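You operate a simulated robot arm through the tools that you are given. There is no shell and no other tool. Be economical: measure what you need, move in short steps, check, and stop when the job is done.

Carry out the task below with a simulated robot arm. There is one attempt and no reset: what you move stays moved.

TASK
Empty the water jug and the blue mug into the basin.
Fine: jug back where it stood, mug on the drip mat. Set down upright: water jug, what you pick out.

It is judged by the outcome, as a careful person would: the job done as asked, and still so three seconds after it is handed in. It fails if anything else is knocked over, pushed out of place, dropped, spilled or broken.

THE ROBOT
A 7-joint arm with a two-finger parallel gripper on a trunk, on a base that drives. Base frame: it is fixed to the floor where the robot stands at the start and does not move with it; the origin is under the middle of the robot, x ahead of it, y to its left, z up. Readings come in mm, rad, newtons and seconds.
Its first joint turns from -2.897 to 2.897 rad. Places, roughly: drip mat [900, 600, 900]; water jug (15x10x18 cm) [600, 0, 900]. Payload 3.43 kg.
The tool frame sits at the grasp point between the pads (the TCP): z along the fingers, y along the line on which they close. The tips reach 34 mm beyond it. Largest opening 128 mm; finger width 24, thickness 12; the body of the gripper, 48 by 130 mm, starts 96 mm behind the TCP.
Orientation is told as [roll, pitch, yaw] about the base's x, y, z axes, in that order, counted from this pose: with the fingers straight down and closing along the base's y, the tool's x points along the base's -x, its y along +y and its z along -z.

THE INTERFACE
- The arm moves only by the tool apply_moves. Its argument "moves" is a list of rows, each an object (a shift or turn left out is 0, a gripper value left out holds the last) with "delta_pos": the shift along the base's x, y, z in units of 100 mm (1.0 is 100 mm), a list of three; "angular": the turn, a rotation vector about the base's x, y, z in units of 180 degrees (1.0 is 180 degrees), a list of three. In form: [{"delta_pos": [dx, dy, dz], "angular": [ax, ay, az]}, ...]. A call has 1 to 10 rows; each row is the pose to reach, as a shift and turn from the pose commanded when the call began. "fingers" is the closure in counts, from 0 (fully open) to 255 (shut), set as the call begins (left out, the last holds). A call with a number of a shift or a turn outside -1 to 1 is refused whole. Each row takes 0.2 s and may step no farther than 50 mm and 0.15 rad from the row before; otherwise, or with a gripper value out of range, the whole call is refused. A pose out of reach is approached as far as the arm can. The call stops where the force on the tool passes 40 N (or 10 N more than at its start, if that is more) or the arm is blocked; 0.2 s more then pass. The fingers move at their own pace (about 153 mm/s each) and stop on an object; they squeeze with about 37 N. The grip force told is the motor's: it shows also when the fingers shut on nothing. Time passes only in rows, and 0.2 s behind the last, so rows that repeat a pose let the fingers close. The reply holds the time, the measured pose of the TCP, the force on the tool along the base axes, the opening and the grip force, in the units named above and with some noise, with the torque about the TCP (base axes, N m) and any sound that the robot's microphone picked up.
- Cameras (640 x 400 px; columns grow to the right, rows downward): "scene" is now at [209.3, 219.3, 1374.3]; the picture's right is [-0.37, -0.93, 0.01], its down [-0.43, 0.17, -0.89] and it looks along [0.82, -0.33, -0.46] (base axes); focal length 283 px, centre (320, 200). "wrist" rides on the gripper at [76, -11, -160] in the tool frame; the picture's right is [0.15, 0.99, 0.00], its down [-0.88, 0.13, -0.46] and it looks along [-0.45, 0.07, 0.89] (tool axes); focal length 234 px, centre (320, 200).
- get_image(camera): a new picture of that camera. The clock stands still meanwhile.
- roll_base(legs): drives the robot by 1 to 6 legs, each [ahead, turn to the left] in mm and rad, along the robot's own axes; the way and the turn of a leg run together, so that a leg with both is an arc; at most 1500 mm and 3.142 rad a leg. The arm and the cameras ride along, it lands a little off, and it stops where it bumps. It gives what a move gives.
- turn_head(pan, tilt): turns the head with the scene camera to pan (to the left, within 2.094 rad either way) and tilt (down, from -0.506 to 1.204), counted from straight ahead of the robot. It gives what a move gives.
- probe_pixels(camera, pixels): there is no depth. For up to 12 entries [column, row, z] of the newest picture of that camera ("zoom" is the newest enlarged one), the place [x, y] in the base frame at which the ray of that pixel passes the height z, good to about 3 mm, but the place of the scene camera against the robot may be out by one fixed shift of up to 25 mm in any direction. The clock stands still meanwhile.
- enlarge(camera, box): a new picture of the part [left, top, right, bottom] of that camera's present view, enlarged. The clock stands still meanwhile.
- close_job(): hands the job in; it is judged then, once.

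Work in short steps. Measure before you move; look again where a grasp or a placing could have gone wrong, and mend it. You have 80 turns and 68 pictures in all, those below and enlarged ones among them. Open the gripper and draw the arm clear of the work before you hand the job in, unless the task says otherwise; then end with one line.

The tools are called after "Emit:" by a JSON object that holds its "fn" and its "kwargs". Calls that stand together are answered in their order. apply_moves: Moves the arm, as the interface text tells. Its arguments: {"type":"object","properties":{"moves":{"type":"array","items":{"type":"object","properties":{"delta_pos":{"type":"array","items":{"type":"number"}},"angular":{"type":"array","items":{"type":"number"}}}}},"fingers":{"type":"number"}},"required":["moves"]} The other tools are called the same way: roll_base (legs) drives the base; turn_head (pan, tilt) turns the head that bears the scene camera; get_image (camera) takes a picture; probe_pixels (camera, pixels) gives the place at which the rays of pixels pass given heights; enlarge (camera, box) takes an enlarged picture of a part of a camera's view; close_job () hands the job in.

At the start:

```text
t: 0.0
tool_pos: [637.7, -203.6, 1180.9]
ee_rot: [0.0, 0.0, -0.002]
force: [0.2, 0.0, -0.5]
ft_torque: [0.02, 0.02, -0.01]
grip_width: 128.1
gripper_force: 0.0
robot x, y, heading: [2.7, 1.1, -0.003]
head pan, tilt: [-0.38, 0.466]
```

scene: 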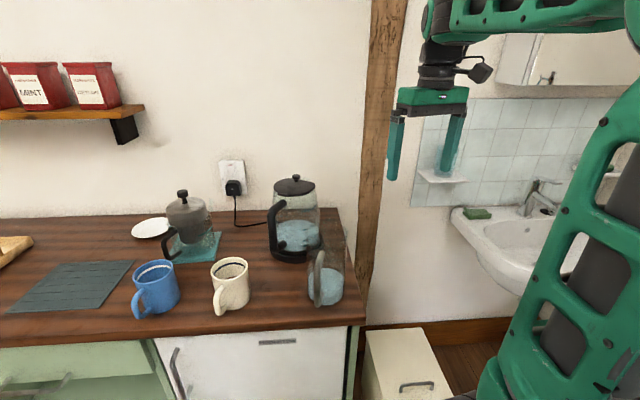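
wrist: 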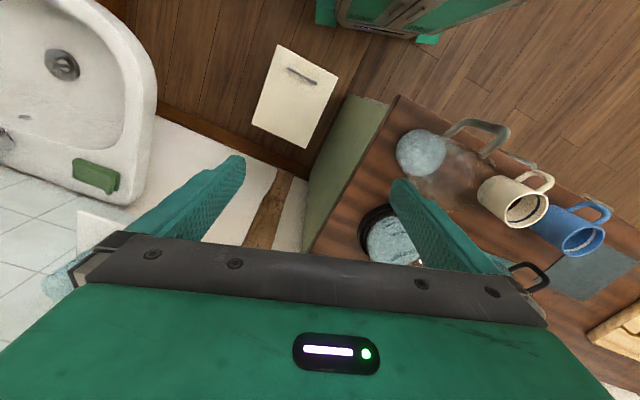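

The scene shows the jug near pixel (327,285), the blue mug at (155,288), the drip mat at (70,287) and the basin at (520,240). I'll enlarge both areas to measure them.

Emit:
{"fn": "enlarge", "kwargs": {"camera": "scene", "box": [100, 160, 380, 335]}}

Emit:
{"fn": "probe_pixels", "kwargs": {"camera": "scene", "pixels": [[325, 303, 900], [157, 312, 900], [230, 308, 900], [70, 287, 900], [295, 258, 900], [480, 225, 900], [520, 240, 850], [560, 250, 850], [453, 212, 900], [365, 318, 900], [342, 210, 900]]}}

Emit:
{"fn": "turn_head", "kwargs": {"pan": -0.7, "tilt": 0.6}}

Emit:
{"fn": "get_image", "kwargs": {"camera": "scene"}}

```text
2.29 times, centred on (240, 248) of scene
```

zoom: 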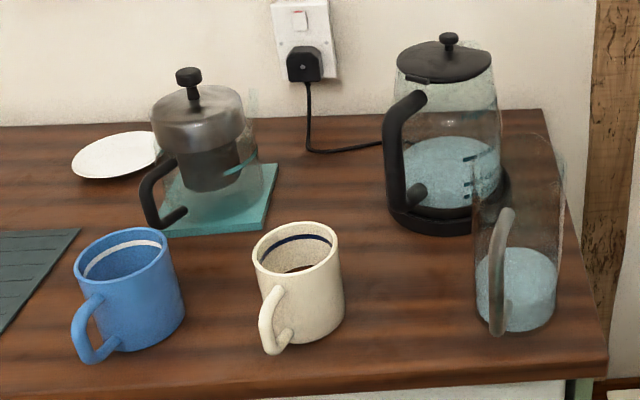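

```text
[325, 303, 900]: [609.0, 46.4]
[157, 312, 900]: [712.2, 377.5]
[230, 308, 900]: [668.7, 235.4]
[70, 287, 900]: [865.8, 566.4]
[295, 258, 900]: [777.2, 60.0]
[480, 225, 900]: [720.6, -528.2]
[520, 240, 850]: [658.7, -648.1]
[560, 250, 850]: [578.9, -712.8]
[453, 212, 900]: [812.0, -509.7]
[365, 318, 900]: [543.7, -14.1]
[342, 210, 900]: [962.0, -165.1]
```

```text
t: 0.8
tool_pos: [621.9, -201.9, 1188.9]
ee_rot: [-0.001, -0.012, -0.003]
force: [0.0, 0.5, 0.1]
ft_torque: [0.04, -0.04, -0.03]
grip_width: 127.9
gripper_force: 0.2
robot x, y, heading: [2.2, 4.7, 0.001]
head pan, tilt: [-0.7, 0.6]
```

```text
64 pictures are left
```

scene: 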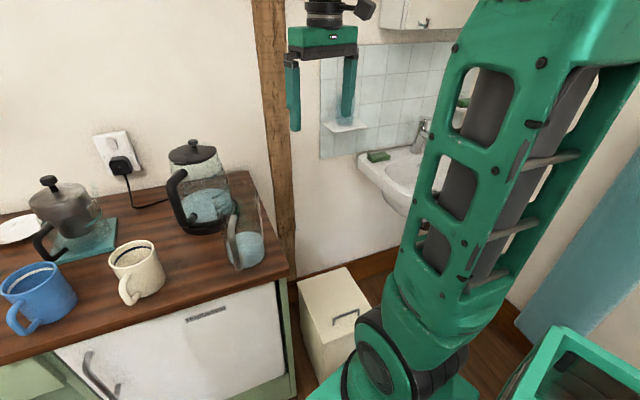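

The jug is open-topped with its handle toward the robot. I'll use the first wrist picture (which has no unknown shift) to place the basin: drain at (62,65), right rim at (150,100).

Emit:
{"fn": "probe_pixels", "kwargs": {"camera": "wrist", "pixels": [[62, 65, 750], [62, 65, 800], [150, 100, 880], [90, 5, 880], [125, 195, 880], [5, 140, 880], [300, 250, 900], [397, 97, 900], [420, 150, 900], [575, 240, 1000], [90, 175, 880]]}}

Emit:
{"fn": "apply_moves", "kwargs": {"moves": [{"delta_pos": [-0.1, 0.4, 0.2]}, {"delta_pos": [-0.3, 0.8, 0.4]}, {"delta_pos": [-0.5, 1.0, 0.6]}]}}

Emit:
{"fn": "get_image", "kwargs": {"camera": "wrist"}}

```text
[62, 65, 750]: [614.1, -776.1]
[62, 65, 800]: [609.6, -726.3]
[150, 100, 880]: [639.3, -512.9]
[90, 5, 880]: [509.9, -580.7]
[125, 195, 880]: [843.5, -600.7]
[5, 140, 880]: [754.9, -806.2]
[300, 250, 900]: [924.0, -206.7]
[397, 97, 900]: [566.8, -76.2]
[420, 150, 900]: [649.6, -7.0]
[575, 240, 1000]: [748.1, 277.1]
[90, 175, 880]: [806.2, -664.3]
```

```text
t: 1.6
tool_pos: [573.1, -100.6, 1249.3]
ee_rot: [0.003, -0.011, -0.003]
force: [1.0, 0.1, -0.8]
ft_torque: [0.02, 0.05, 0.0]
grip_width: 128.0
gripper_force: 0.1
robot x, y, heading: [2.8, 2.5, -0.002]
head pan, tilt: [-0.7, 0.6]
```

```text
63 pictures are left
```

wrist: 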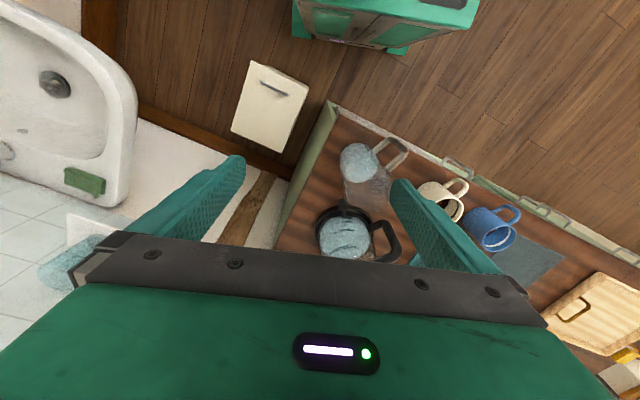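

The jug is at about (365,175) with its handle at (395,150). I'll enlarge that part.

Emit:
{"fn": "enlarge", "kwargs": {"camera": "wrist", "box": [290, 110, 450, 210]}}

```text
4.00 times, centred on (370, 160) of wrist
```

zoom: 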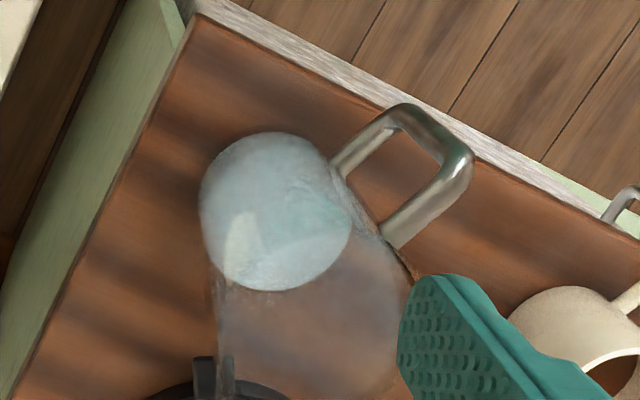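

I'll probe the jug's base, water surface, handle bars and counter edges in this enlarged picture.

Emit:
{"fn": "probe_pixels", "kwargs": {"camera": "zoom", "pixels": [[275, 210, 960], [275, 133, 960], [200, 205, 960], [352, 215, 960], [335, 165, 960], [400, 112, 960], [385, 238, 1050], [465, 165, 1050], [400, 320, 1080], [195, 12, 900], [10, 395, 900], [540, 180, 900]]}}

Emit:
{"fn": "turn_head", "kwargs": {"pan": -0.1, "tilt": 0.75}}

Emit:
{"fn": "enlarge", "kwargs": {"camera": "scene", "box": [340, 120, 640, 308]}}

```text
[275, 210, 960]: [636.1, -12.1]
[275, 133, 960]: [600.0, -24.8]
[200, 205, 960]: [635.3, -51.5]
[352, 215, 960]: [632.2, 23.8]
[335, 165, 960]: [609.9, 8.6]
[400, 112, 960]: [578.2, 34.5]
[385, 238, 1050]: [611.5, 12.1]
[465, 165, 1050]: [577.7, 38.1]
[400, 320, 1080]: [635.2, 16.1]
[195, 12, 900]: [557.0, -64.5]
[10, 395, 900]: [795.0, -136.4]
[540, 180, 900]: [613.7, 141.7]
```

```text
t: 2.6
tool_pos: [573.3, -103.0, 1249.6]
ee_rot: [0.0, -0.012, -0.002]
force: [-0.5, -0.3, 0.8]
ft_torque: [0.02, -0.01, -0.02]
grip_width: 128.1
gripper_force: 0.0
robot x, y, heading: [0.5, 5.1, 0.005]
head pan, tilt: [-0.099, 0.75]
```

```text
2.13 times, centred on (490, 214) of scene
```

zoom: 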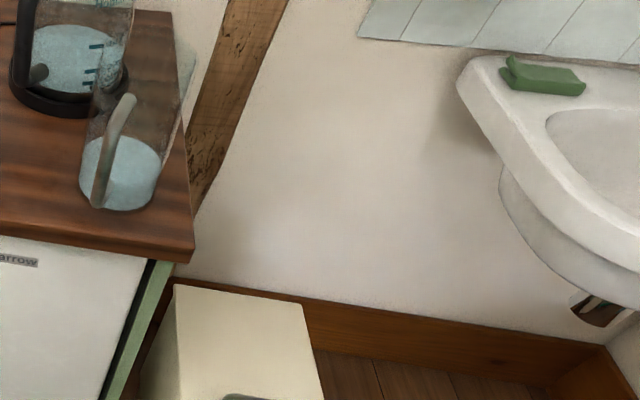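

The counter corner's place disagrees between views when I assume z=900, so the counter height is probably nearer 850. I'll move the wrist camera left to triangulate it.

Emit:
{"fn": "apply_moves", "kwargs": {"moves": [{"delta_pos": [-0.1, 0.45, 0]}, {"delta_pos": [-0.2, 0.9, 0]}, {"delta_pos": [-0.3, 1.0, 0]}]}}

Emit:
{"fn": "apply_moves", "kwargs": {"moves": [{"delta_pos": [-0.1, 0.45, 0]}, {"delta_pos": [-0.2, 0.9, 0]}, {"delta_pos": [-0.2, 1.0, 0]}, {"delta_pos": [-0.2, 1.0, 0]}]}}

Emit:
{"fn": "get_image", "kwargs": {"camera": "wrist"}}

Emit:
{"fn": "get_image", "kwargs": {"camera": "scene"}}

```text
t: 3.4
tool_pos: [542.9, -1.6, 1251.0]
ee_rot: [0.0, -0.013, 0.0]
force: [-0.6, -0.6, -0.7]
ft_torque: [-0.01, 0.03, 0.01]
grip_width: 128.1
gripper_force: 0.1
robot x, y, heading: [1.2, 2.2, 0.0]
head pan, tilt: [-0.099, 0.75]
```

```text
t: 4.4
tool_pos: [521.6, 98.5, 1249.5]
ee_rot: [0.001, -0.011, -0.002]
force: [0.6, -0.7, -0.2]
ft_torque: [0.03, -0.04, -0.01]
grip_width: 128.1
gripper_force: 0.0
robot x, y, heading: [-0.3, 2.6, 0.002]
head pan, tilt: [-0.099, 0.75]
```

```text
60 pictures are left
```

wrist: 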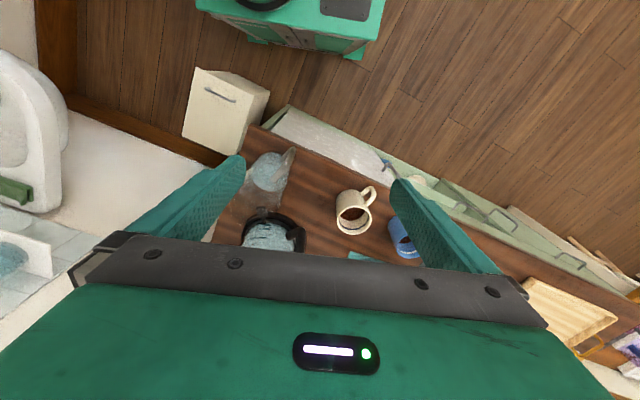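

```text
59 pictures are left
```

scene: 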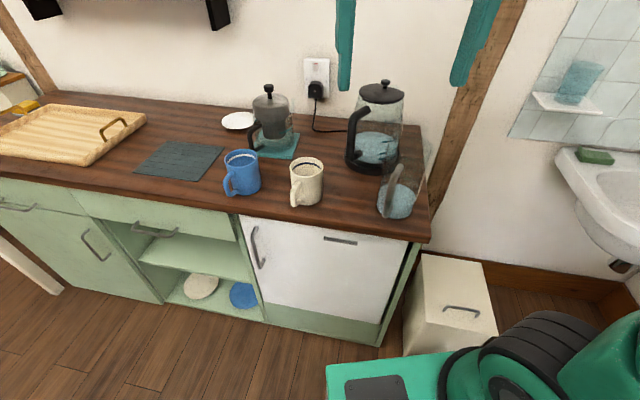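

The counter corner is now near (248,126) in the wrist picture. I'll enlarge it for triangulation.

Emit:
{"fn": "enlarge", "kwargs": {"camera": "wrist", "box": [200, 100, 360, 200]}}

Emit:
{"fn": "enlarge", "kwargs": {"camera": "wrist", "box": [320, 160, 480, 260]}}

```text
4.00 times, centred on (280, 150) of wrist
```

zoom: 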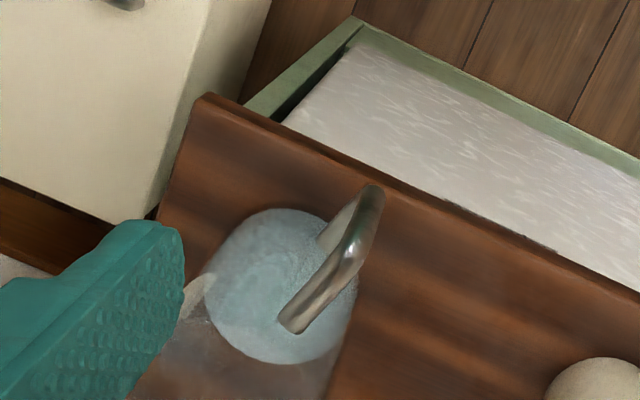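

```text
4.00 times, centred on (400, 210) of wrist
```

zoom: 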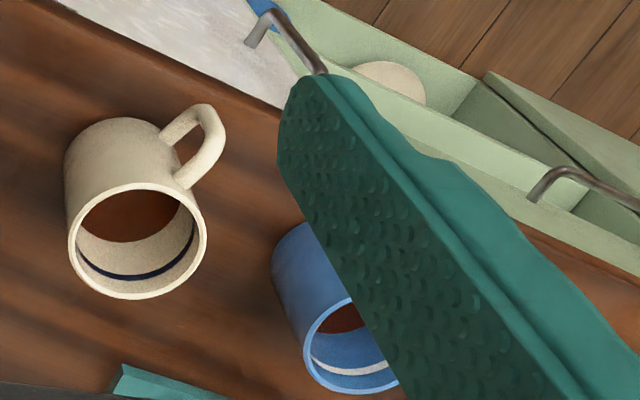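

I'll probe the same features at two heights from this view.

Emit:
{"fn": "probe_pixels", "kwargs": {"camera": "wrist", "pixels": [[251.2, 124.2, 900], [251.2, 124.2, 850], [270.5, 171.2, 960], [270.5, 171.2, 900], [293.7, 147.5, 1050], [293.7, 147.5, 1000], [272.5, 181.2, 1050], [272.5, 181.2, 1000], [354, 220, 950], [354, 220, 900]]}}

Emit:
{"fn": "probe_pixels", "kwargs": {"camera": "scene", "pixels": [[430, 241, 850], [430, 241, 870], [396, 216, 850], [308, 203, 850], [243, 192, 850], [180, 160, 850], [242, 156, 950], [376, 165, 850], [134, 170, 850], [165, 141, 850], [224, 147, 850], [208, 180, 850]]}}

```text
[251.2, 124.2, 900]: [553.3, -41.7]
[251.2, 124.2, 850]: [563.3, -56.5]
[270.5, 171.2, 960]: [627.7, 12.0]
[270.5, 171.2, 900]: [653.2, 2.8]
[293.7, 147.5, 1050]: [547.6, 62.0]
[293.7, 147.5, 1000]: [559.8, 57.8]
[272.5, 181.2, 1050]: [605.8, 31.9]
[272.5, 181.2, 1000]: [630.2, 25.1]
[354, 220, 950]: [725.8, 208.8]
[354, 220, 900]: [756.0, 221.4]
```

```text
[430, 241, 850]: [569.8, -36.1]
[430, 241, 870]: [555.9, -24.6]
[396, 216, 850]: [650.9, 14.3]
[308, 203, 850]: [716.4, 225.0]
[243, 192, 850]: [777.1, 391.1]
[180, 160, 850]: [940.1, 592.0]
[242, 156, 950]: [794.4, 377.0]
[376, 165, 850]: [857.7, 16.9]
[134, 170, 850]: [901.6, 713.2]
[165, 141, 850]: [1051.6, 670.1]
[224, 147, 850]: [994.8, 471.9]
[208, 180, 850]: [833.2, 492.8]
```

Triangulating three views puts the counter at z≈841, with the jug axis near (656,2), its top near 1021, and its handle pointing along azimuth ≈140°. Next I go look at the basin from above.

Emit:
{"fn": "apply_moves", "kwargs": {"moves": [{"delta_pos": [0.1, -0.48, 0]}, {"delta_pos": [0.2, -0.95, 0]}]}}

Emit:
{"fn": "apply_moves", "kwargs": {"moves": [{"delta_pos": [0.05, -0.48, 0]}, {"delta_pos": [0.1, -0.95, 0]}]}}

Emit:
{"fn": "apply_moves", "kwargs": {"moves": [{"delta_pos": [0.05, -0.48, 0]}, {"delta_pos": [0.1, -0.95, 0]}]}}

Emit:
{"fn": "apply_moves", "kwargs": {"moves": [{"delta_pos": [0, -0.48, 0], "angular": [0, 0, -0.045]}, {"delta_pos": [0, -0.95, 0], "angular": [0, 0, -0.09]}, {"delta_pos": [0, -0.95, 0], "angular": [0, 0, -0.13]}]}}

Emit:
{"fn": "apply_moves", "kwargs": {"moves": [{"delta_pos": [0, -0.48, 0], "angular": [0, 0, -0.045]}, {"delta_pos": [-0.1, -0.95, 0], "angular": [0, 0, -0.09]}, {"delta_pos": [-0.1, -1.0, 0], "angular": [0, 0, -0.09]}]}}

Emit:
{"fn": "get_image", "kwargs": {"camera": "wrist"}}

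```text
t: 5.0
tool_pos: [540.9, 2.7, 1248.6]
ee_rot: [0.001, -0.011, 0.0]
force: [1.1, 0.4, -0.2]
ft_torque: [-0.03, -0.04, 0.01]
grip_width: 128.1
gripper_force: 0.0
robot x, y, heading: [0.8, 4.1, 0.001]
head pan, tilt: [-0.099, 0.75]
```

```text
t: 5.6
tool_pos: [557.6, -93.1, 1250.4]
ee_rot: [-0.001, -0.011, 0.0]
force: [-0.2, -0.7, 0.3]
ft_torque: [-0.04, -0.03, 0.0]
grip_width: 127.8
gripper_force: 0.1
robot x, y, heading: [4.1, 5.6, -0.001]
head pan, tilt: [-0.099, 0.75]
```

```text
t: 6.2
tool_pos: [563.9, -186.6, 1248.6]
ee_rot: [0.0, -0.012, 0.002]
force: [-0.5, 0.7, 0.7]
ft_torque: [-0.06, -0.03, 0.02]
grip_width: 128.1
gripper_force: 0.0
robot x, y, heading: [2.7, 5.8, 0.001]
head pan, tilt: [-0.099, 0.75]
```

```text
t: 7.0
tool_pos: [562.7, -282.4, 1250.0]
ee_rot: [-0.001, -0.013, -0.411]
force: [-0.3, 0.2, -0.2]
ft_torque: [-0.03, 0.03, -0.01]
grip_width: 128.0
gripper_force: 0.0
robot x, y, heading: [1.9, -1.8, 0.005]
head pan, tilt: [-0.099, 0.75]
```

```text
t: 7.8
tool_pos: [552.0, -383.4, 1251.7]
ee_rot: [-0.002, -0.013, -0.692]
force: [0.8, -0.6, -0.6]
ft_torque: [-0.03, 0.02, 0.02]
grip_width: 127.9
gripper_force: 0.0
robot x, y, heading: [2.9, 1.3, -0.003]
head pan, tilt: [-0.099, 0.75]
```

```text
56 pictures are left
```

wrist: 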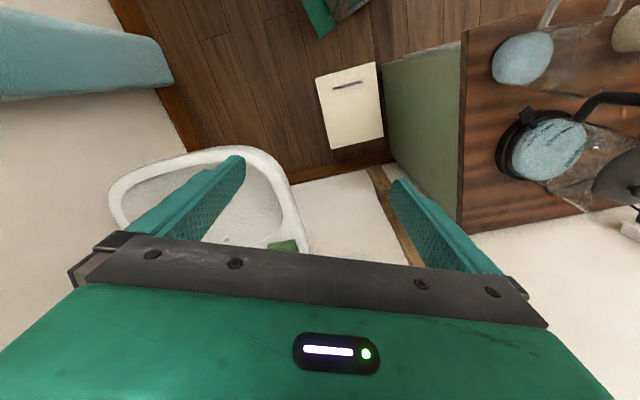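

The basin is partly hidden by the left finger at (150-300,150-250). I'll yaw further right to see it between the fingers.

Emit:
{"fn": "apply_moves", "kwargs": {"moves": [{"delta_pos": [-0.2, -0.3, 0], "angular": [0, 0, -0.045]}, {"delta_pos": [-0.4, -0.5, 0], "angular": [0, 0, -0.09]}, {"delta_pos": [-0.6, -0.8, 0], "angular": [0, 0, -0.13]}]}}

Emit:
{"fn": "get_image", "kwargs": {"camera": "wrist"}}

Emit:
{"fn": "turn_head", "kwargs": {"pan": -0.95, "tilt": 0.45}}

Emit:
{"fn": "get_image", "kwargs": {"camera": "scene"}}

```text
t: 8.6
tool_pos: [492.5, -465.5, 1247.3]
ee_rot: [-0.002, -0.012, -1.102]
force: [0.4, 0.2, 0.5]
ft_torque: [-0.03, 0.01, 0.01]
grip_width: 128.0
gripper_force: 0.1
robot x, y, heading: [0.6, 4.0, -0.001]
head pan, tilt: [-0.099, 0.75]
```

```text
55 pictures are left
```

wrist: 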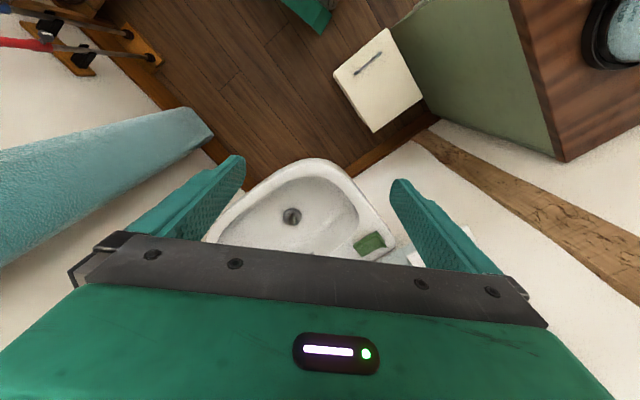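

```text
t: 9.8
tool_pos: [492.1, -466.5, 1247.4]
ee_rot: [-0.002, -0.012, -1.098]
force: [0.1, -0.4, 0.0]
ft_torque: [0.01, -0.03, 0.02]
grip_width: 127.8
gripper_force: 0.2
robot x, y, heading: [1.8, 6.8, 0.001]
head pan, tilt: [-0.949, 0.45]
```

```text
54 pictures are left
```

scene: 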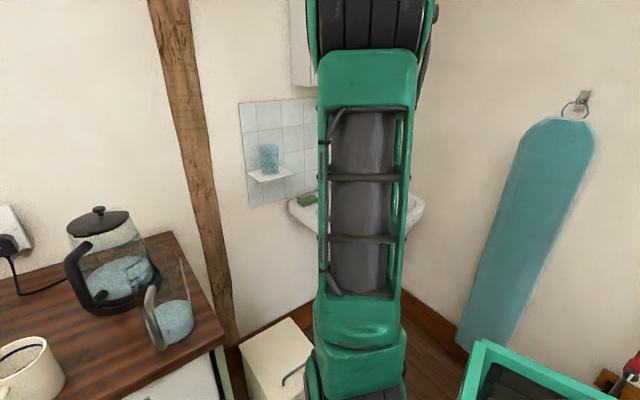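

The basin now sits between the fingers: drain (291,216), soap (370,243), right rim (365,190), front rim (315,163). I'll probe these and compare them with the first view for height.

Emit:
{"fn": "probe_pixels", "kwargs": {"camera": "wrist", "pixels": [[291, 216, 700], [291, 216, 800], [370, 243, 850], [370, 243, 800], [320, 161, 800], [320, 161, 850], [395, 225, 800], [395, 225, 850], [250, 185, 800], [222, 222, 800], [320, 178, 800], [357, 215, 800]]}}

Emit:
{"fn": "enlarge", "kwargs": {"camera": "wrist", "box": [200, 140, 440, 290]}}

```text
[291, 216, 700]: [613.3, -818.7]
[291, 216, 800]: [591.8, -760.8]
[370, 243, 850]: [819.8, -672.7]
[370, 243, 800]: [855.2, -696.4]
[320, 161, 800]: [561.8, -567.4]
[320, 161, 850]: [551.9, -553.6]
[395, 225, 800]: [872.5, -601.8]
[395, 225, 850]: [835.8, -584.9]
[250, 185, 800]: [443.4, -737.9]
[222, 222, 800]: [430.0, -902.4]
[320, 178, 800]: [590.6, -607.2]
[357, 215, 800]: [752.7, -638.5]
```

```text
2.67 times, centred on (320, 215) of wrist
```

zoom: 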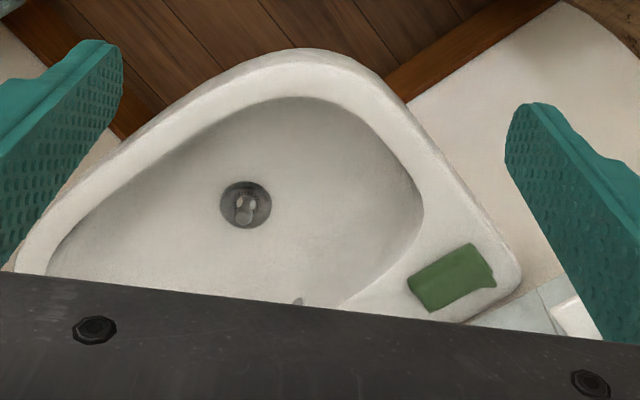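

The drain triangulates to about (613,-808,718) and the rim to z≈870, so a good pour point is about (580,-760). I'll test the pour pose in free air first: raise the tool to horizontal-and-up, heading -53°.

Emit:
{"fn": "apply_moves", "kwargs": {"moves": [{"delta_pos": [0.1, -0.2, 0], "angular": [0, 0, 0.03]}, {"delta_pos": [0.2, -0.4, 0], "angular": [0, 0, 0.057]}]}}

Emit:
{"fn": "apply_moves", "kwargs": {"moves": [{"delta_pos": [0.05, -0.1, 0], "angular": [-0.0356, -0.0268, 0]}, {"delta_pos": [0.1, -0.2, 0], "angular": [-0.071, -0.0536, 0]}, {"delta_pos": [0.2, -0.3, 0], "angular": [-0.107, -0.0804, 0]}, {"delta_pos": [0.25, -0.4, -0.1], "angular": [-0.142, -0.107, 0]}, {"delta_pos": [0.35, -0.5, -0.2], "angular": [-0.178, -0.134, 0]}, {"delta_pos": [0.4, -0.6, -0.4], "angular": [-0.213, -0.161, 0]}, {"delta_pos": [0.5, -0.75, -0.6], "angular": [-0.249, -0.188, 0]}, {"delta_pos": [0.6, -0.9, -0.8], "angular": [-0.285, -0.214, 0]}, {"delta_pos": [0.7, -1.0, -1.0], "angular": [-0.32, -0.241, 0]}]}}

```text
t: 10.4
tool_pos: [512.8, -503.9, 1250.3]
ee_rot: [-0.001, -0.015, -0.92]
force: [-0.2, 0.1, 0.3]
ft_torque: [0.0, -0.06, 0.01]
grip_width: 127.8
gripper_force: 0.2
robot x, y, heading: [2.0, 2.8, 0.0]
head pan, tilt: [-0.949, 0.45]
```

```text
t: 11.3
tool_pos: [667.7, -413.6, 1255.0]
ee_rot: [-0.008, -0.466, -0.582]
force: [2.6, 1.9, -0.5]
ft_torque: [-0.15, 0.21, -0.12]
grip_width: 127.7
gripper_force: 0.0
robot x, y, heading: [-1.2, 1.9, -0.0]
head pan, tilt: [-0.949, 0.45]
stopped in row 4: the arm was blocked; the commanded pose is now the measured one
```

The arm was blocked and went off the path. I'll look at what happened.

Emit:
{"fn": "get_image", "kwargs": {"camera": "scene"}}

Emit:
{"fn": "get_image", "kwargs": {"camera": "wrist"}}

```text
52 pictures are left
```

scene: 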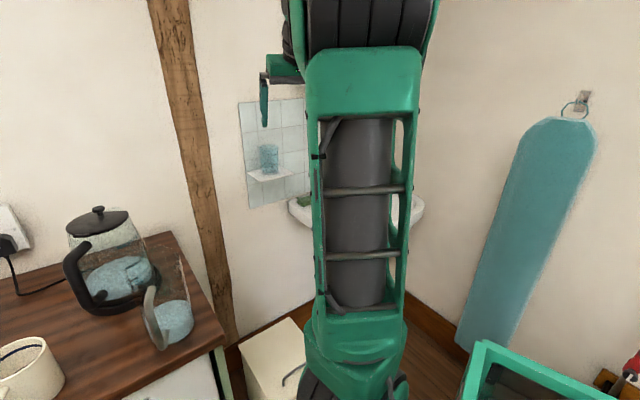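

```text
51 pictures are left
```

wrist: 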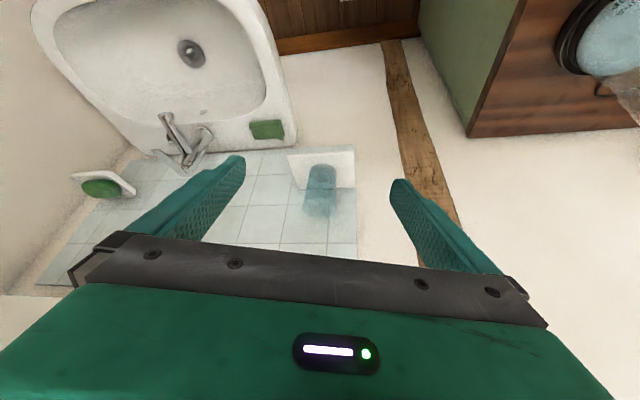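

The tilt came out consistent but the heading swung to -0.58. I'll try tilting a little more from here to see how the arm answers.

Emit:
{"fn": "apply_moves", "kwargs": {"moves": [{"angular": [-0.0254, -0.0368, 0]}, {"angular": [-0.0508, -0.0736, 0]}, {"angular": [-0.0762, -0.1104, 0]}]}}

```text
t: 12.1
tool_pos: [664.3, -413.3, 1255.5]
ee_rot: [-0.016, -0.892, -0.574]
force: [-0.7, -0.6, -0.1]
ft_torque: [-0.01, 0.01, 0.03]
grip_width: 128.1
gripper_force: 0.1
robot x, y, heading: [-0.5, 2.8, -0.002]
head pan, tilt: [-0.949, 0.45]
```

That works here. I'll continue the tilt toward 110°.

Emit:
{"fn": "apply_moves", "kwargs": {"moves": [{"angular": [-0.0254, -0.0368, 0]}, {"angular": [-0.0508, -0.0736, 0]}, {"angular": [-0.0762, -0.1104, 0]}, {"angular": [-0.1016, -0.1472, 0]}, {"angular": [-0.127, -0.184, 0]}, {"angular": [-0.1524, -0.2208, 0]}, {"angular": [-0.1778, -0.2576, 0]}]}}

```text
t: 13.7
tool_pos: [665.0, -412.1, 1256.9]
ee_rot: [-3.077, -1.265, 2.479]
force: [0.2, 0.2, 1.2]
ft_torque: [0.05, 0.08, -0.04]
grip_width: 128.0
gripper_force: 0.1
robot x, y, heading: [-2.0, 4.0, -0.006]
head pan, tilt: [-0.949, 0.45]
```

Tilt 107° is reachable. Now I swing that pose toward the basin heading to check the arm passes there.

Emit:
{"fn": "apply_moves", "kwargs": {"moves": [{"delta_pos": [-0.25, -0.35, 0], "angular": [0, 0, -0.02]}, {"delta_pos": [-0.5, -0.7, 0], "angular": [0, 0, -0.04]}, {"delta_pos": [-0.75, -1.0, 0], "angular": [0, 0, -0.055]}]}}

Emit:
{"fn": "apply_moves", "kwargs": {"moves": [{"delta_pos": [-0.2, -0.35, 0], "angular": [0, 0, -0.02]}, {"delta_pos": [-0.4, -0.7, 0], "angular": [0, 0, -0.04]}, {"delta_pos": [-0.6, -1.0, -0.2], "angular": [0, 0, -0.055]}]}}

```text
t: 14.5
tool_pos: [589.8, -511.5, 1257.2]
ee_rot: [-3.076, -1.264, 2.303]
force: [-0.6, 0.4, 0.6]
ft_torque: [0.04, 0.01, 0.0]
grip_width: 127.9
gripper_force: 0.1
robot x, y, heading: [-1.0, 3.7, -0.0]
head pan, tilt: [-0.949, 0.45]
```

```text
t: 15.3
tool_pos: [532.8, -611.9, 1239.6]
ee_rot: [-3.08, -1.266, 2.131]
force: [-0.2, 0.4, 0.9]
ft_torque: [0.07, 0.01, -0.02]
grip_width: 128.2
gripper_force: 0.0
robot x, y, heading: [0.7, 5.6, 0.004]
head pan, tilt: [-0.949, 0.45]
```

Good. I'll extend over the basin and lower to the pour height.

Emit:
{"fn": "apply_moves", "kwargs": {"moves": [{"delta_pos": [0.1, -0.35, -0.25]}, {"delta_pos": [0.2, -0.65, -0.5]}, {"delta_pos": [0.3, -0.95, -0.8], "angular": [0, 0, 0.02]}]}}

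Emit:
{"fn": "apply_moves", "kwargs": {"moves": [{"delta_pos": [0.1, -0.35, -0.25]}, {"delta_pos": [0.2, -0.65, -0.5]}, {"delta_pos": [0.27, -0.95, -0.8]}]}}

Emit:
{"fn": "get_image", "kwargs": {"camera": "wrist"}}

Emit:
{"fn": "get_image", "kwargs": {"camera": "scene"}}

```text
t: 16.1
tool_pos: [558.7, -709.3, 1156.8]
ee_rot: [-3.079, -1.265, 2.195]
force: [-0.4, 0.2, 0.4]
ft_torque: [0.09, 0.05, -0.01]
grip_width: 127.9
gripper_force: 0.1
robot x, y, heading: [1.5, 4.5, -0.001]
head pan, tilt: [-0.949, 0.45]
```

```text
t: 16.9
tool_pos: [586.1, -802.2, 1078.4]
ee_rot: [-3.076, -1.266, 2.194]
force: [0.2, 0.2, 0.8]
ft_torque: [0.02, 0.04, 0.0]
grip_width: 127.7
gripper_force: 0.1
robot x, y, heading: [2.2, -1.3, 0.003]
head pan, tilt: [-0.949, 0.45]
```

```text
50 pictures are left
```

wrist: 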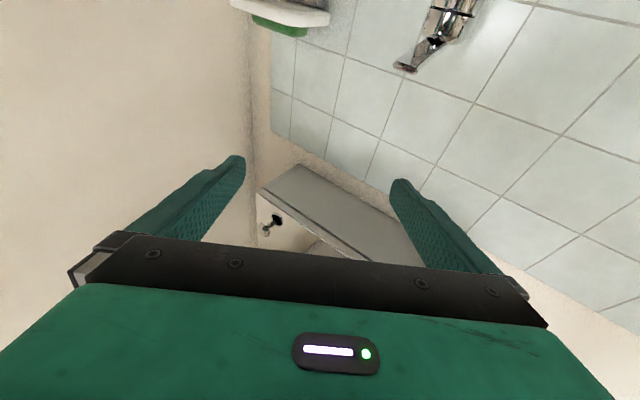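

```text
49 pictures are left
```

scene: 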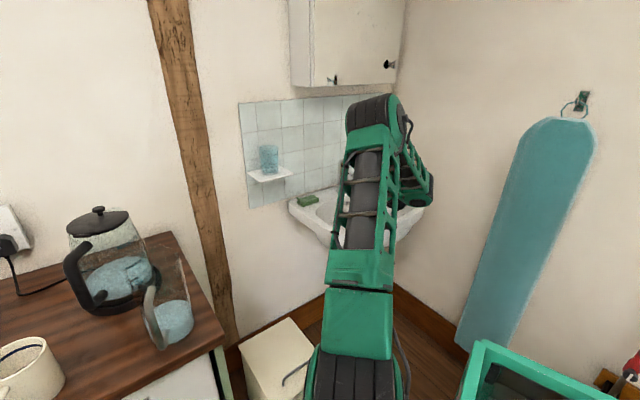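

The pour pose is reached. I'll check that there is room for more tilt (about 125°), then come back out.

Emit:
{"fn": "apply_moves", "kwargs": {"moves": [{"angular": [-0.036, -0.026, 0]}, {"angular": [-0.072, -0.052, 0]}, {"angular": [-0.08, -0.058, 0]}]}}

Emit:
{"fn": "apply_moves", "kwargs": {"moves": [{"delta_pos": [-0.1, 0.4, 0.25], "angular": [0.036, 0.026, 0]}, {"delta_pos": [-0.25, 0.7, 0.5], "angular": [0.072, 0.052, 0]}, {"delta_pos": [-0.3, 1.0, 0.8], "angular": [0.1, 0.072, 0]}, {"delta_pos": [-0.3, 1.0, 1.0], "angular": [0.136, 0.098, 0]}, {"delta_pos": [-0.3, 1.0, 1.0], "angular": [0.172, 0.124, 0]}, {"delta_pos": [-0.3, 1.0, 1.0], "angular": [0.208, 0.15, 0]}, {"delta_pos": [-0.3, 1.0, 1.0], "angular": [0.244, 0.176, 0]}, {"delta_pos": [-0.3, 1.0, 1.0], "angular": [0.28, 0.202, 0]}]}}

```text
t: 17.7
tool_pos: [584.7, -803.0, 1077.3]
ee_rot: [-3.08, -1.127, 2.197]
force: [0.5, -0.3, 0.4]
ft_torque: [0.02, -0.01, 0.01]
grip_width: 127.9
gripper_force: 0.0
out of reach, approached as far as the arm can: row 2, 3
robot x, y, heading: [-4.2, 2.2, -0.0]
head pan, tilt: [-0.949, 0.45]
```

```text
t: 19.5
tool_pos: [555.4, -703.0, 1176.4]
ee_rot: [0.065, -0.928, -0.949]
force: [0.3, -0.5, 0.5]
ft_torque: [0.0, -0.02, 0.01]
grip_width: 128.0
gripper_force: 0.2
robot x, y, heading: [-1.7, 1.8, -0.001]
head pan, tilt: [-0.949, 0.45]
```

Tilt tops out near 115°, which will do. I continue to untilt to vertical, verifying this path works both ways.

Emit:
{"fn": "apply_moves", "kwargs": {"moves": [{"delta_pos": [0, 0.1, 0], "angular": [0.036, 0.026, 0]}, {"delta_pos": [0, 0.2, 0], "angular": [0.072, 0.052, 0]}, {"delta_pos": [0, 0.3, 0], "angular": [0.108, 0.078, 0]}, {"delta_pos": [-0.1, 0.4, 0.1], "angular": [0.144, 0.104, 0]}, {"delta_pos": [-0.2, 0.5, 0.2], "angular": [0.18, 0.13, 0]}, {"delta_pos": [-0.2, 0.7, 0.3], "angular": [0.216, 0.156, 0]}, {"delta_pos": [-0.2, 0.9, 0.4], "angular": [0.238, 0.173, 0]}]}}

Emit:
{"fn": "get_image", "kwargs": {"camera": "scene"}}

```text
t: 21.1
tool_pos: [536.9, -614.4, 1216.9]
ee_rot: [0.059, -0.004, -0.946]
force: [-0.6, -0.7, -0.8]
ft_torque: [0.0, -0.02, -0.02]
grip_width: 127.9
gripper_force: 0.1
robot x, y, heading: [-2.1, 2.5, 0.002]
head pan, tilt: [-0.949, 0.45]
```

```text
48 pictures are left
```

scene: 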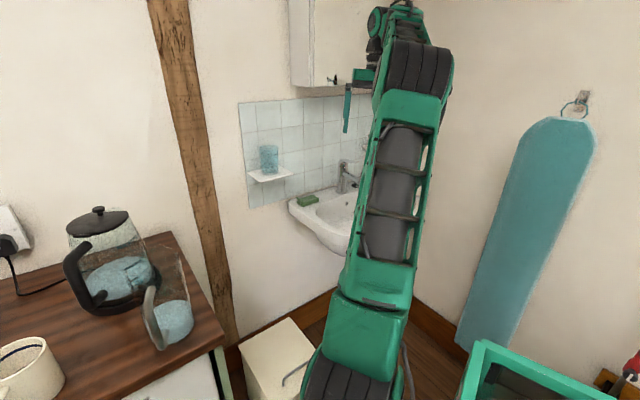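

The reverse path is clean. Now I return to above the jug, straightening the small roll and yawing the gripper to 2.45 rad, so that the jug's spout will later face down when tilted.

Emit:
{"fn": "apply_moves", "kwargs": {"moves": [{"delta_pos": [0.05, 0.25, 0.1], "angular": [-0.003, 0.004, 0.044]}, {"delta_pos": [0.1, 0.5, 0.2], "angular": [-0.006, 0.008, 0.088]}, {"delta_pos": [0.15, 0.75, 0.3], "angular": [-0.009, 0.013, 0.132]}, {"delta_pos": [0.2, 1.0, 0.3], "angular": [-0.009, 0.013, 0.176]}]}}

Emit:
{"fn": "apply_moves", "kwargs": {"moves": [{"delta_pos": [0.05, 0.25, 0], "angular": [0, 0, 0.044]}, {"delta_pos": [0.1, 0.5, 0], "angular": [0, 0, 0.088]}, {"delta_pos": [0.15, 0.75, 0], "angular": [0, 0, 0.132]}, {"delta_pos": [0.2, 1.0, 0], "angular": [0, 0, 0.176]}]}}

Emit:
{"fn": "apply_moves", "kwargs": {"moves": [{"delta_pos": [0.05, 0.25, 0], "angular": [0, 0, 0.044]}, {"delta_pos": [0.1, 0.5, 0], "angular": [0, 0, 0.088]}, {"delta_pos": [0.15, 0.75, 0], "angular": [0, 0, 0.132]}, {"delta_pos": [0.2, 1.0, 0], "angular": [0, 0, 0.176]}]}}

Emit:
{"fn": "apply_moves", "kwargs": {"moves": [{"delta_pos": [0.05, 0.25, 0], "angular": [0, 0, 0.044]}, {"delta_pos": [0.1, 0.5, 0], "angular": [0, 0, 0.088]}, {"delta_pos": [0.15, 0.75, 0], "angular": [0, 0, 0.132]}, {"delta_pos": [0.2, 1.0, 0], "angular": [0, 0, 0.176]}]}}

Emit:
{"fn": "apply_moves", "kwargs": {"moves": [{"delta_pos": [0.05, 0.25, 0], "angular": [0, 0, 0.044]}, {"delta_pos": [0.1, 0.5, 0], "angular": [0, 0, 0.088]}, {"delta_pos": [0.15, 0.75, 0], "angular": [0, 0, 0.132]}, {"delta_pos": [0.2, 1.0, 0], "angular": [0, 0, 0.176]}]}}

```text
t: 22.1
tool_pos: [558.7, -514.1, 1245.5]
ee_rot: [0.012, 0.01, -0.391]
force: [0.6, -0.9, 0.0]
ft_torque: [0.06, 0.03, 0.03]
grip_width: 128.1
gripper_force: 0.0
robot x, y, heading: [-1.9, 6.1, -0.003]
head pan, tilt: [-0.949, 0.45]
```

```text
t: 23.1
tool_pos: [580.0, -413.5, 1242.7]
ee_rot: [0.013, 0.013, 0.164]
force: [-0.4, -0.9, 0.2]
ft_torque: [0.04, 0.01, -0.01]
grip_width: 127.9
gripper_force: 0.1
robot x, y, heading: [-1.6, 4.7, -0.003]
head pan, tilt: [-0.949, 0.45]
```

```text
t: 24.0
tool_pos: [586.7, -336.9, 1252.5]
ee_rot: [0.008, 0.006, 0.612]
force: [0.8, 0.5, 0.3]
ft_torque: [0.0, 0.16, 0.03]
grip_width: 128.0
gripper_force: 0.0
robot x, y, heading: [-2.1, 4.1, -0.002]
head pan, tilt: [-0.949, 0.45]
stopped in row 4: the arm was blocked; the commanded pose is now the measured one
```

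```text
t: 25.0
tool_pos: [602.2, -233.7, 1250.2]
ee_rot: [0.007, 0.004, 1.167]
force: [0.3, 0.7, 0.0]
ft_torque: [0.04, -0.02, 0.0]
grip_width: 128.0
gripper_force: 0.1
robot x, y, heading: [-0.2, 4.2, 0.002]
head pan, tilt: [-0.949, 0.45]
```

```text
t: 26.0
tool_pos: [623.4, -133.9, 1253.5]
ee_rot: [0.007, 0.004, 1.721]
force: [0.3, -0.6, 0.3]
ft_torque: [0.04, 0.0, -0.01]
grip_width: 128.1
gripper_force: 0.0
robot x, y, heading: [0.4, 3.5, -0.002]
head pan, tilt: [-0.949, 0.45]
```

Another branch change of the arm happened midway, but it recovered. I finish the yaw and travel to just above the jug, then look.

Emit:
{"fn": "apply_moves", "kwargs": {"moves": [{"delta_pos": [0.0, 0.2, 0], "angular": [0, 0, 0.044]}, {"delta_pos": [0.05, 0.4, 0], "angular": [0, 0, 0.088]}, {"delta_pos": [0.1, 0.6, 0], "angular": [0, 0, 0.132]}, {"delta_pos": [0.15, 0.8, 0], "angular": [0, 0, 0.176]}, {"delta_pos": [0.2, 1.0, 0], "angular": [0, 0, 0.22]}, {"delta_pos": [0.2, 1.0, 0], "angular": [0, 0, 0.232]}]}}

Emit:
{"fn": "get_image", "kwargs": {"camera": "wrist"}}

Emit:
{"fn": "turn_head", "kwargs": {"pan": -0.3, "tilt": 0.6}}

Emit:
{"fn": "get_image", "kwargs": {"camera": "scene"}}

```text
t: 27.4
tool_pos: [642.5, -34.3, 1251.8]
ee_rot: [0.007, 0.003, 2.449]
force: [-0.4, -0.8, 0.4]
ft_torque: [0.03, -0.03, 0.0]
grip_width: 128.1
gripper_force: 0.1
robot x, y, heading: [-0.7, 5.0, 0.002]
head pan, tilt: [-0.949, 0.45]
```

```text
47 pictures are left
```

wrist: 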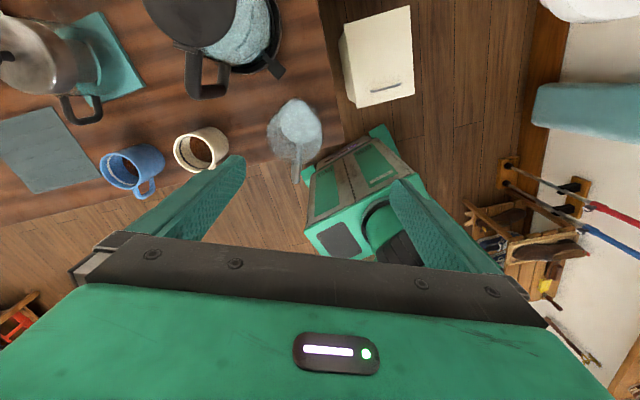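

```text
t: 28.4
tool_pos: [641.6, -34.8, 1251.7]
ee_rot: [0.009, 0.004, 2.446]
force: [-0.8, 0.5, -0.2]
ft_torque: [-0.03, -0.01, -0.01]
grip_width: 128.0
gripper_force: 0.1
robot x, y, heading: [0.1, 1.8, 0.005]
head pan, tilt: [-0.3, 0.6]
```

```text
46 pictures are left
```

scene: 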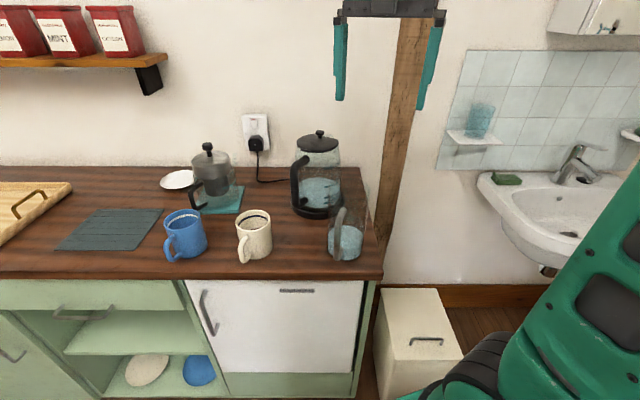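

The jug is at (295,135) in the wrist view, with its handle pointing down the picture as wanted. I'll enlarge it to refine its axis and rim.

Emit:
{"fn": "enlarge", "kwargs": {"camera": "wrist", "box": [215, 85, 375, 185]}}

Emit:
{"fn": "enlarge", "kwargs": {"camera": "scene", "box": [280, 180, 400, 270]}}

```text
4.00 times, centred on (295, 135) of wrist
```

zoom: 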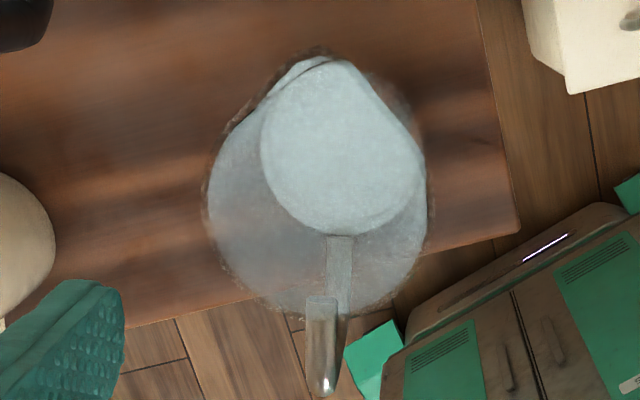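

```text
4.44 times, centred on (340, 225) of scene
```

zoom: 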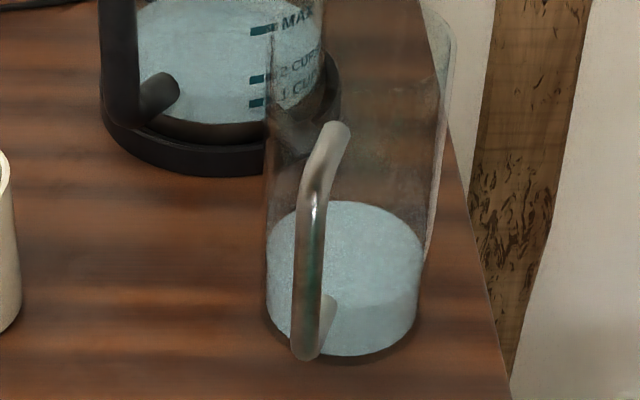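

I'll probe the rim edges at z=1021 and the water circle at z=895.

Emit:
{"fn": "probe_pixels", "kwargs": {"camera": "wrist", "pixels": [[267, 135, 1021], [321.2, 135, 1021], [294.5, 162.5, 1021], [294.5, 136.2, 1021], [298, 99, 1021], [300.7, 122.5, 895], [280.3, 121, 895], [321.2, 124, 895], [295.7, 183, 1000], [299.7, 145, 900]]}}

```text
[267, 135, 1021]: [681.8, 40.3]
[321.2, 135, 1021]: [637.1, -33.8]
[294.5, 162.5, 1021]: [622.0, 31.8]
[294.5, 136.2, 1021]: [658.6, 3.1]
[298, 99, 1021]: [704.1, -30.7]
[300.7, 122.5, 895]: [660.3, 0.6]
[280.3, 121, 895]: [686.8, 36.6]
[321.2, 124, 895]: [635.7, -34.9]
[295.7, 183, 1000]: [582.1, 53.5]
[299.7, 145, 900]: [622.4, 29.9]
```

The jug axis is at (659.5,2.5), its diameter is about 88, and the handle azimuth is about 144°. I align above it and descend until the tips are just over the rim, then check.

Emit:
{"fn": "apply_moves", "kwargs": {"moves": [{"delta_pos": [0.1, 0.2, -0.2], "angular": [0, 0, 0.01]}, {"delta_pos": [0.17, 0.37, -0.6], "angular": [0, 0, 0.017]}, {"delta_pos": [0.17, 0.37, -1.0], "angular": [0, 0, 0.017]}]}}

Emit:
{"fn": "apply_moves", "kwargs": {"moves": [{"delta_pos": [0, 0, -0.4]}, {"delta_pos": [0, 0, -0.75]}, {"delta_pos": [0, 0, -0.85]}, {"delta_pos": [0, 0, -0.85]}]}}

Emit:
{"fn": "get_image", "kwargs": {"camera": "wrist"}}

Emit:
{"fn": "get_image", "kwargs": {"camera": "scene"}}

```text
t: 29.4
tool_pos: [636.4, 47.4, 1158.5]
ee_rot: [-0.002, 0.019, 2.616]
force: [0.8, -0.8, -0.8]
ft_torque: [0.01, 0.07, -0.01]
grip_width: 127.9
gripper_force: 0.2
robot x, y, heading: [-2.2, 0.9, 0.002]
head pan, tilt: [-0.3, 0.6]
stopped in row 3: the arm was blocked; the commanded pose is now the measured one
```

```text
t: 30.4
tool_pos: [637.4, 47.6, 1073.0]
ee_rot: [-0.001, 0.014, 2.61]
force: [0.4, 0.1, 0.5]
ft_torque: [0.01, -0.01, -0.02]
grip_width: 127.9
gripper_force: 0.1
robot x, y, heading: [4.1, 3.9, -0.002]
head pan, tilt: [-0.3, 0.6]
```

```text
43 pictures are left
```

wrist: 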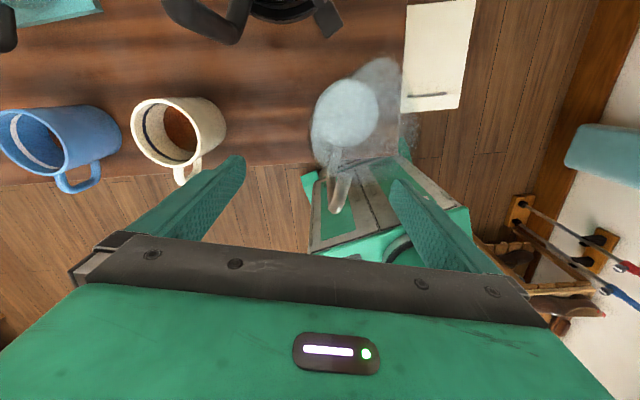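

```text
42 pictures are left
```

scene: 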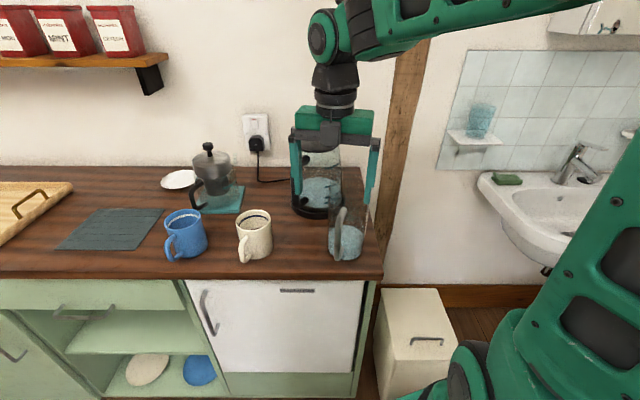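

Another small branch jump pushed the tool to (637,47), but it stayed clear above the jug. I raise a bit, realign gently in small steps, and re-check.

Emit:
{"fn": "apply_moves", "kwargs": {"moves": [{"delta_pos": [0.05, -0.1, 0.2], "angular": [0, 0, -0.008]}, {"delta_pos": [0.1, -0.2, 0.2], "angular": [0, 0, -0.016]}, {"delta_pos": [0.16, -0.33, 0.2], "angular": [0, 0, -0.024]}, {"delta_pos": [0.22, -0.45, 0.2], "angular": [0, 0, -0.032]}, {"delta_pos": [0.22, -0.45, 0.2], "angular": [0, 0, -0.032]}]}}

Emit:
{"fn": "enlarge", "kwargs": {"camera": "wrist", "box": [200, 50, 440, 200]}}

```text
t: 31.6
tool_pos: [658.7, -0.4, 1094.7]
ee_rot: [0.001, 0.014, 2.511]
force: [0.1, -0.5, 0.4]
ft_torque: [0.0, 0.0, 0.0]
grip_width: 128.0
gripper_force: 0.0
robot x, y, heading: [1.2, 4.9, 0.001]
head pan, tilt: [-0.3, 0.6]
```

```text
2.67 times, centred on (320, 125) of wrist
```

zoom: 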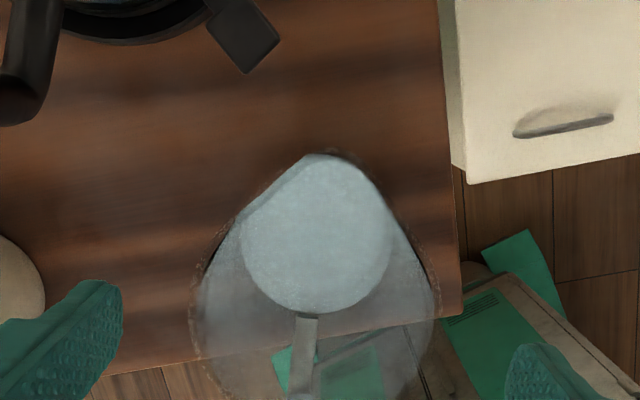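

The rim spans columns 192–433, centred between the fingertips (122 and 510). I'll confirm with a probe, then descend.

Emit:
{"fn": "probe_pixels", "kwargs": {"camera": "zoom", "pixels": [[192, 300, 1021], [433, 300, 1021], [317, 237, 895]]}}

Emit:
{"fn": "apply_moves", "kwargs": {"moves": [{"delta_pos": [0, 0.02, -0.25]}, {"delta_pos": [0, 0.02, -0.5]}, {"delta_pos": [0, 0.02, -0.75]}]}}

```text
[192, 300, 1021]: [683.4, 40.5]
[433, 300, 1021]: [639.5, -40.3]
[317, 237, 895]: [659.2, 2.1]
```

```text
t: 32.4
tool_pos: [658.4, 3.8, 1020.2]
ee_rot: [0.0, 0.014, 2.51]
force: [0.1, 0.7, -0.3]
ft_torque: [0.04, -0.01, -0.02]
grip_width: 127.9
gripper_force: 0.1
robot x, y, heading: [3.8, 1.4, -0.001]
head pan, tilt: [-0.3, 0.6]
```

Centred within 2–3 mm. I descend the rest to z≈942.

Emit:
{"fn": "apply_moves", "kwargs": {"moves": [{"delta_pos": [0.01, -0.02, -0.25]}, {"delta_pos": [0.01, -0.02, -0.5]}, {"delta_pos": [0.01, -0.02, -0.77]}, {"delta_pos": [0.01, -0.02, -0.77]}]}}

Emit:
{"fn": "enlarge", "kwargs": {"camera": "scene", "box": [250, 90, 450, 280]}}

```text
t: 33.4
tool_pos: [660.0, 0.7, 944.0]
ee_rot: [-0.005, 0.018, 2.512]
force: [-0.2, -2.4, 37.0]
ft_torque: [-0.14, 1.31, 0.08]
grip_width: 128.1
gripper_force: 0.1
robot x, y, heading: [1.9, 4.7, 0.002]
head pan, tilt: [-0.3, 0.6]
```

```text
2.11 times, centred on (350, 185) of scene
```

zoom: 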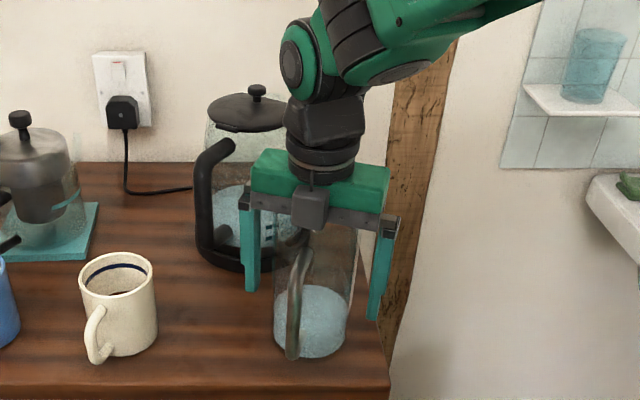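

A 37 N upward force shows the palm touches the rim at z≈1040. I back up 14 mm and then close.

Emit:
{"fn": "apply_moves", "kwargs": {"moves": [{"delta_pos": [0, 0, 0.1]}, {"delta_pos": [0, 0, 0.14]}, {"delta_pos": [0, 0, 0.14]}]}}

Emit:
{"fn": "apply_moves", "kwargs": {"fingers": 255, "moves": [{}, {}, {}, {}]}}

Emit:
{"fn": "enlarge", "kwargs": {"camera": "scene", "box": [250, 90, 450, 280]}}

```text
t: 34.2
tool_pos: [658.5, 0.7, 956.3]
ee_rot: [0.001, 0.014, 2.51]
force: [0.4, 0.4, 0.8]
ft_torque: [-0.02, -0.01, -0.01]
grip_width: 128.2
gripper_force: 0.1
robot x, y, heading: [2.3, 5.6, 0.003]
head pan, tilt: [-0.3, 0.6]
```

```text
t: 35.2
tool_pos: [658.6, 0.8, 956.1]
ee_rot: [0.0, 0.014, 2.51]
force: [0.5, -1.6, -0.4]
ft_torque: [-0.12, 0.11, 0.08]
grip_width: 87.7
gripper_force: 37.2
robot x, y, heading: [-0.1, 2.9, 0.003]
head pan, tilt: [-0.3, 0.6]
```

```text
2.11 times, centred on (350, 185) of scene
```

zoom: 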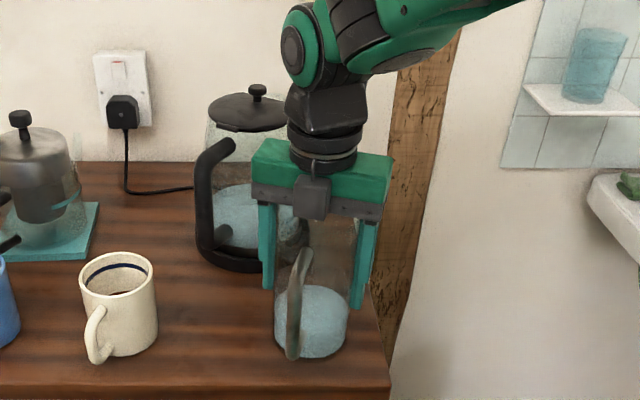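

The jug is gripped at 87.7 mm (grasp pose 658.6, 0.8, 956.1, yaw 2.51). I lift it straight and gently.

Emit:
{"fn": "apply_moves", "kwargs": {"moves": [{"delta_pos": [0, 0, 0.1]}, {"delta_pos": [0, 0, 0.25]}, {"delta_pos": [0, 0, 0.45]}, {"delta_pos": [0, 0, 0.65]}, {"delta_pos": [0, 0, 0.8]}, {"delta_pos": [0, 0, 0.8]}]}}

Emit:
{"fn": "apply_moves", "kwargs": {"moves": [{"delta_pos": [0, 0, 0.2]}, {"delta_pos": [0, 0, 0.4]}, {"delta_pos": [-0.1, -0.2, 0.6]}, {"delta_pos": [-0.2, -0.5, 0.7]}, {"delta_pos": [-0.3, -0.8, 0.7]}, {"delta_pos": [-0.4, -1.0, 0.7]}]}}

Emit:
{"fn": "get_image", "kwargs": {"camera": "scene"}}

```text
t: 36.6
tool_pos: [658.2, 2.3, 1038.1]
ee_rot: [0.001, 0.013, 2.511]
force: [0.1, 0.6, -6.2]
ft_torque: [-0.02, -0.06, -0.04]
grip_width: 87.4
gripper_force: 36.8
robot x, y, heading: [3.6, 2.1, 0.001]
head pan, tilt: [-0.3, 0.6]
```

```text
t: 38.0
tool_pos: [619.5, -100.1, 1105.0]
ee_rot: [0.0, 0.014, 2.511]
force: [0.7, -0.6, -5.9]
ft_torque: [-0.07, -0.04, -0.02]
grip_width: 87.5
gripper_force: 37.2
robot x, y, heading: [3.4, 4.7, -0.002]
head pan, tilt: [-0.3, 0.6]
```

```text
38 pictures are left
```

scene: 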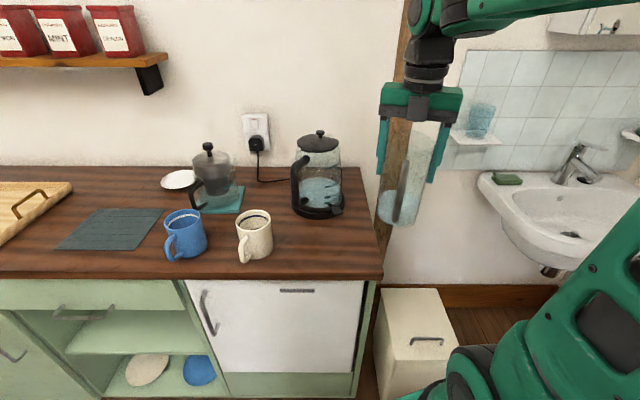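

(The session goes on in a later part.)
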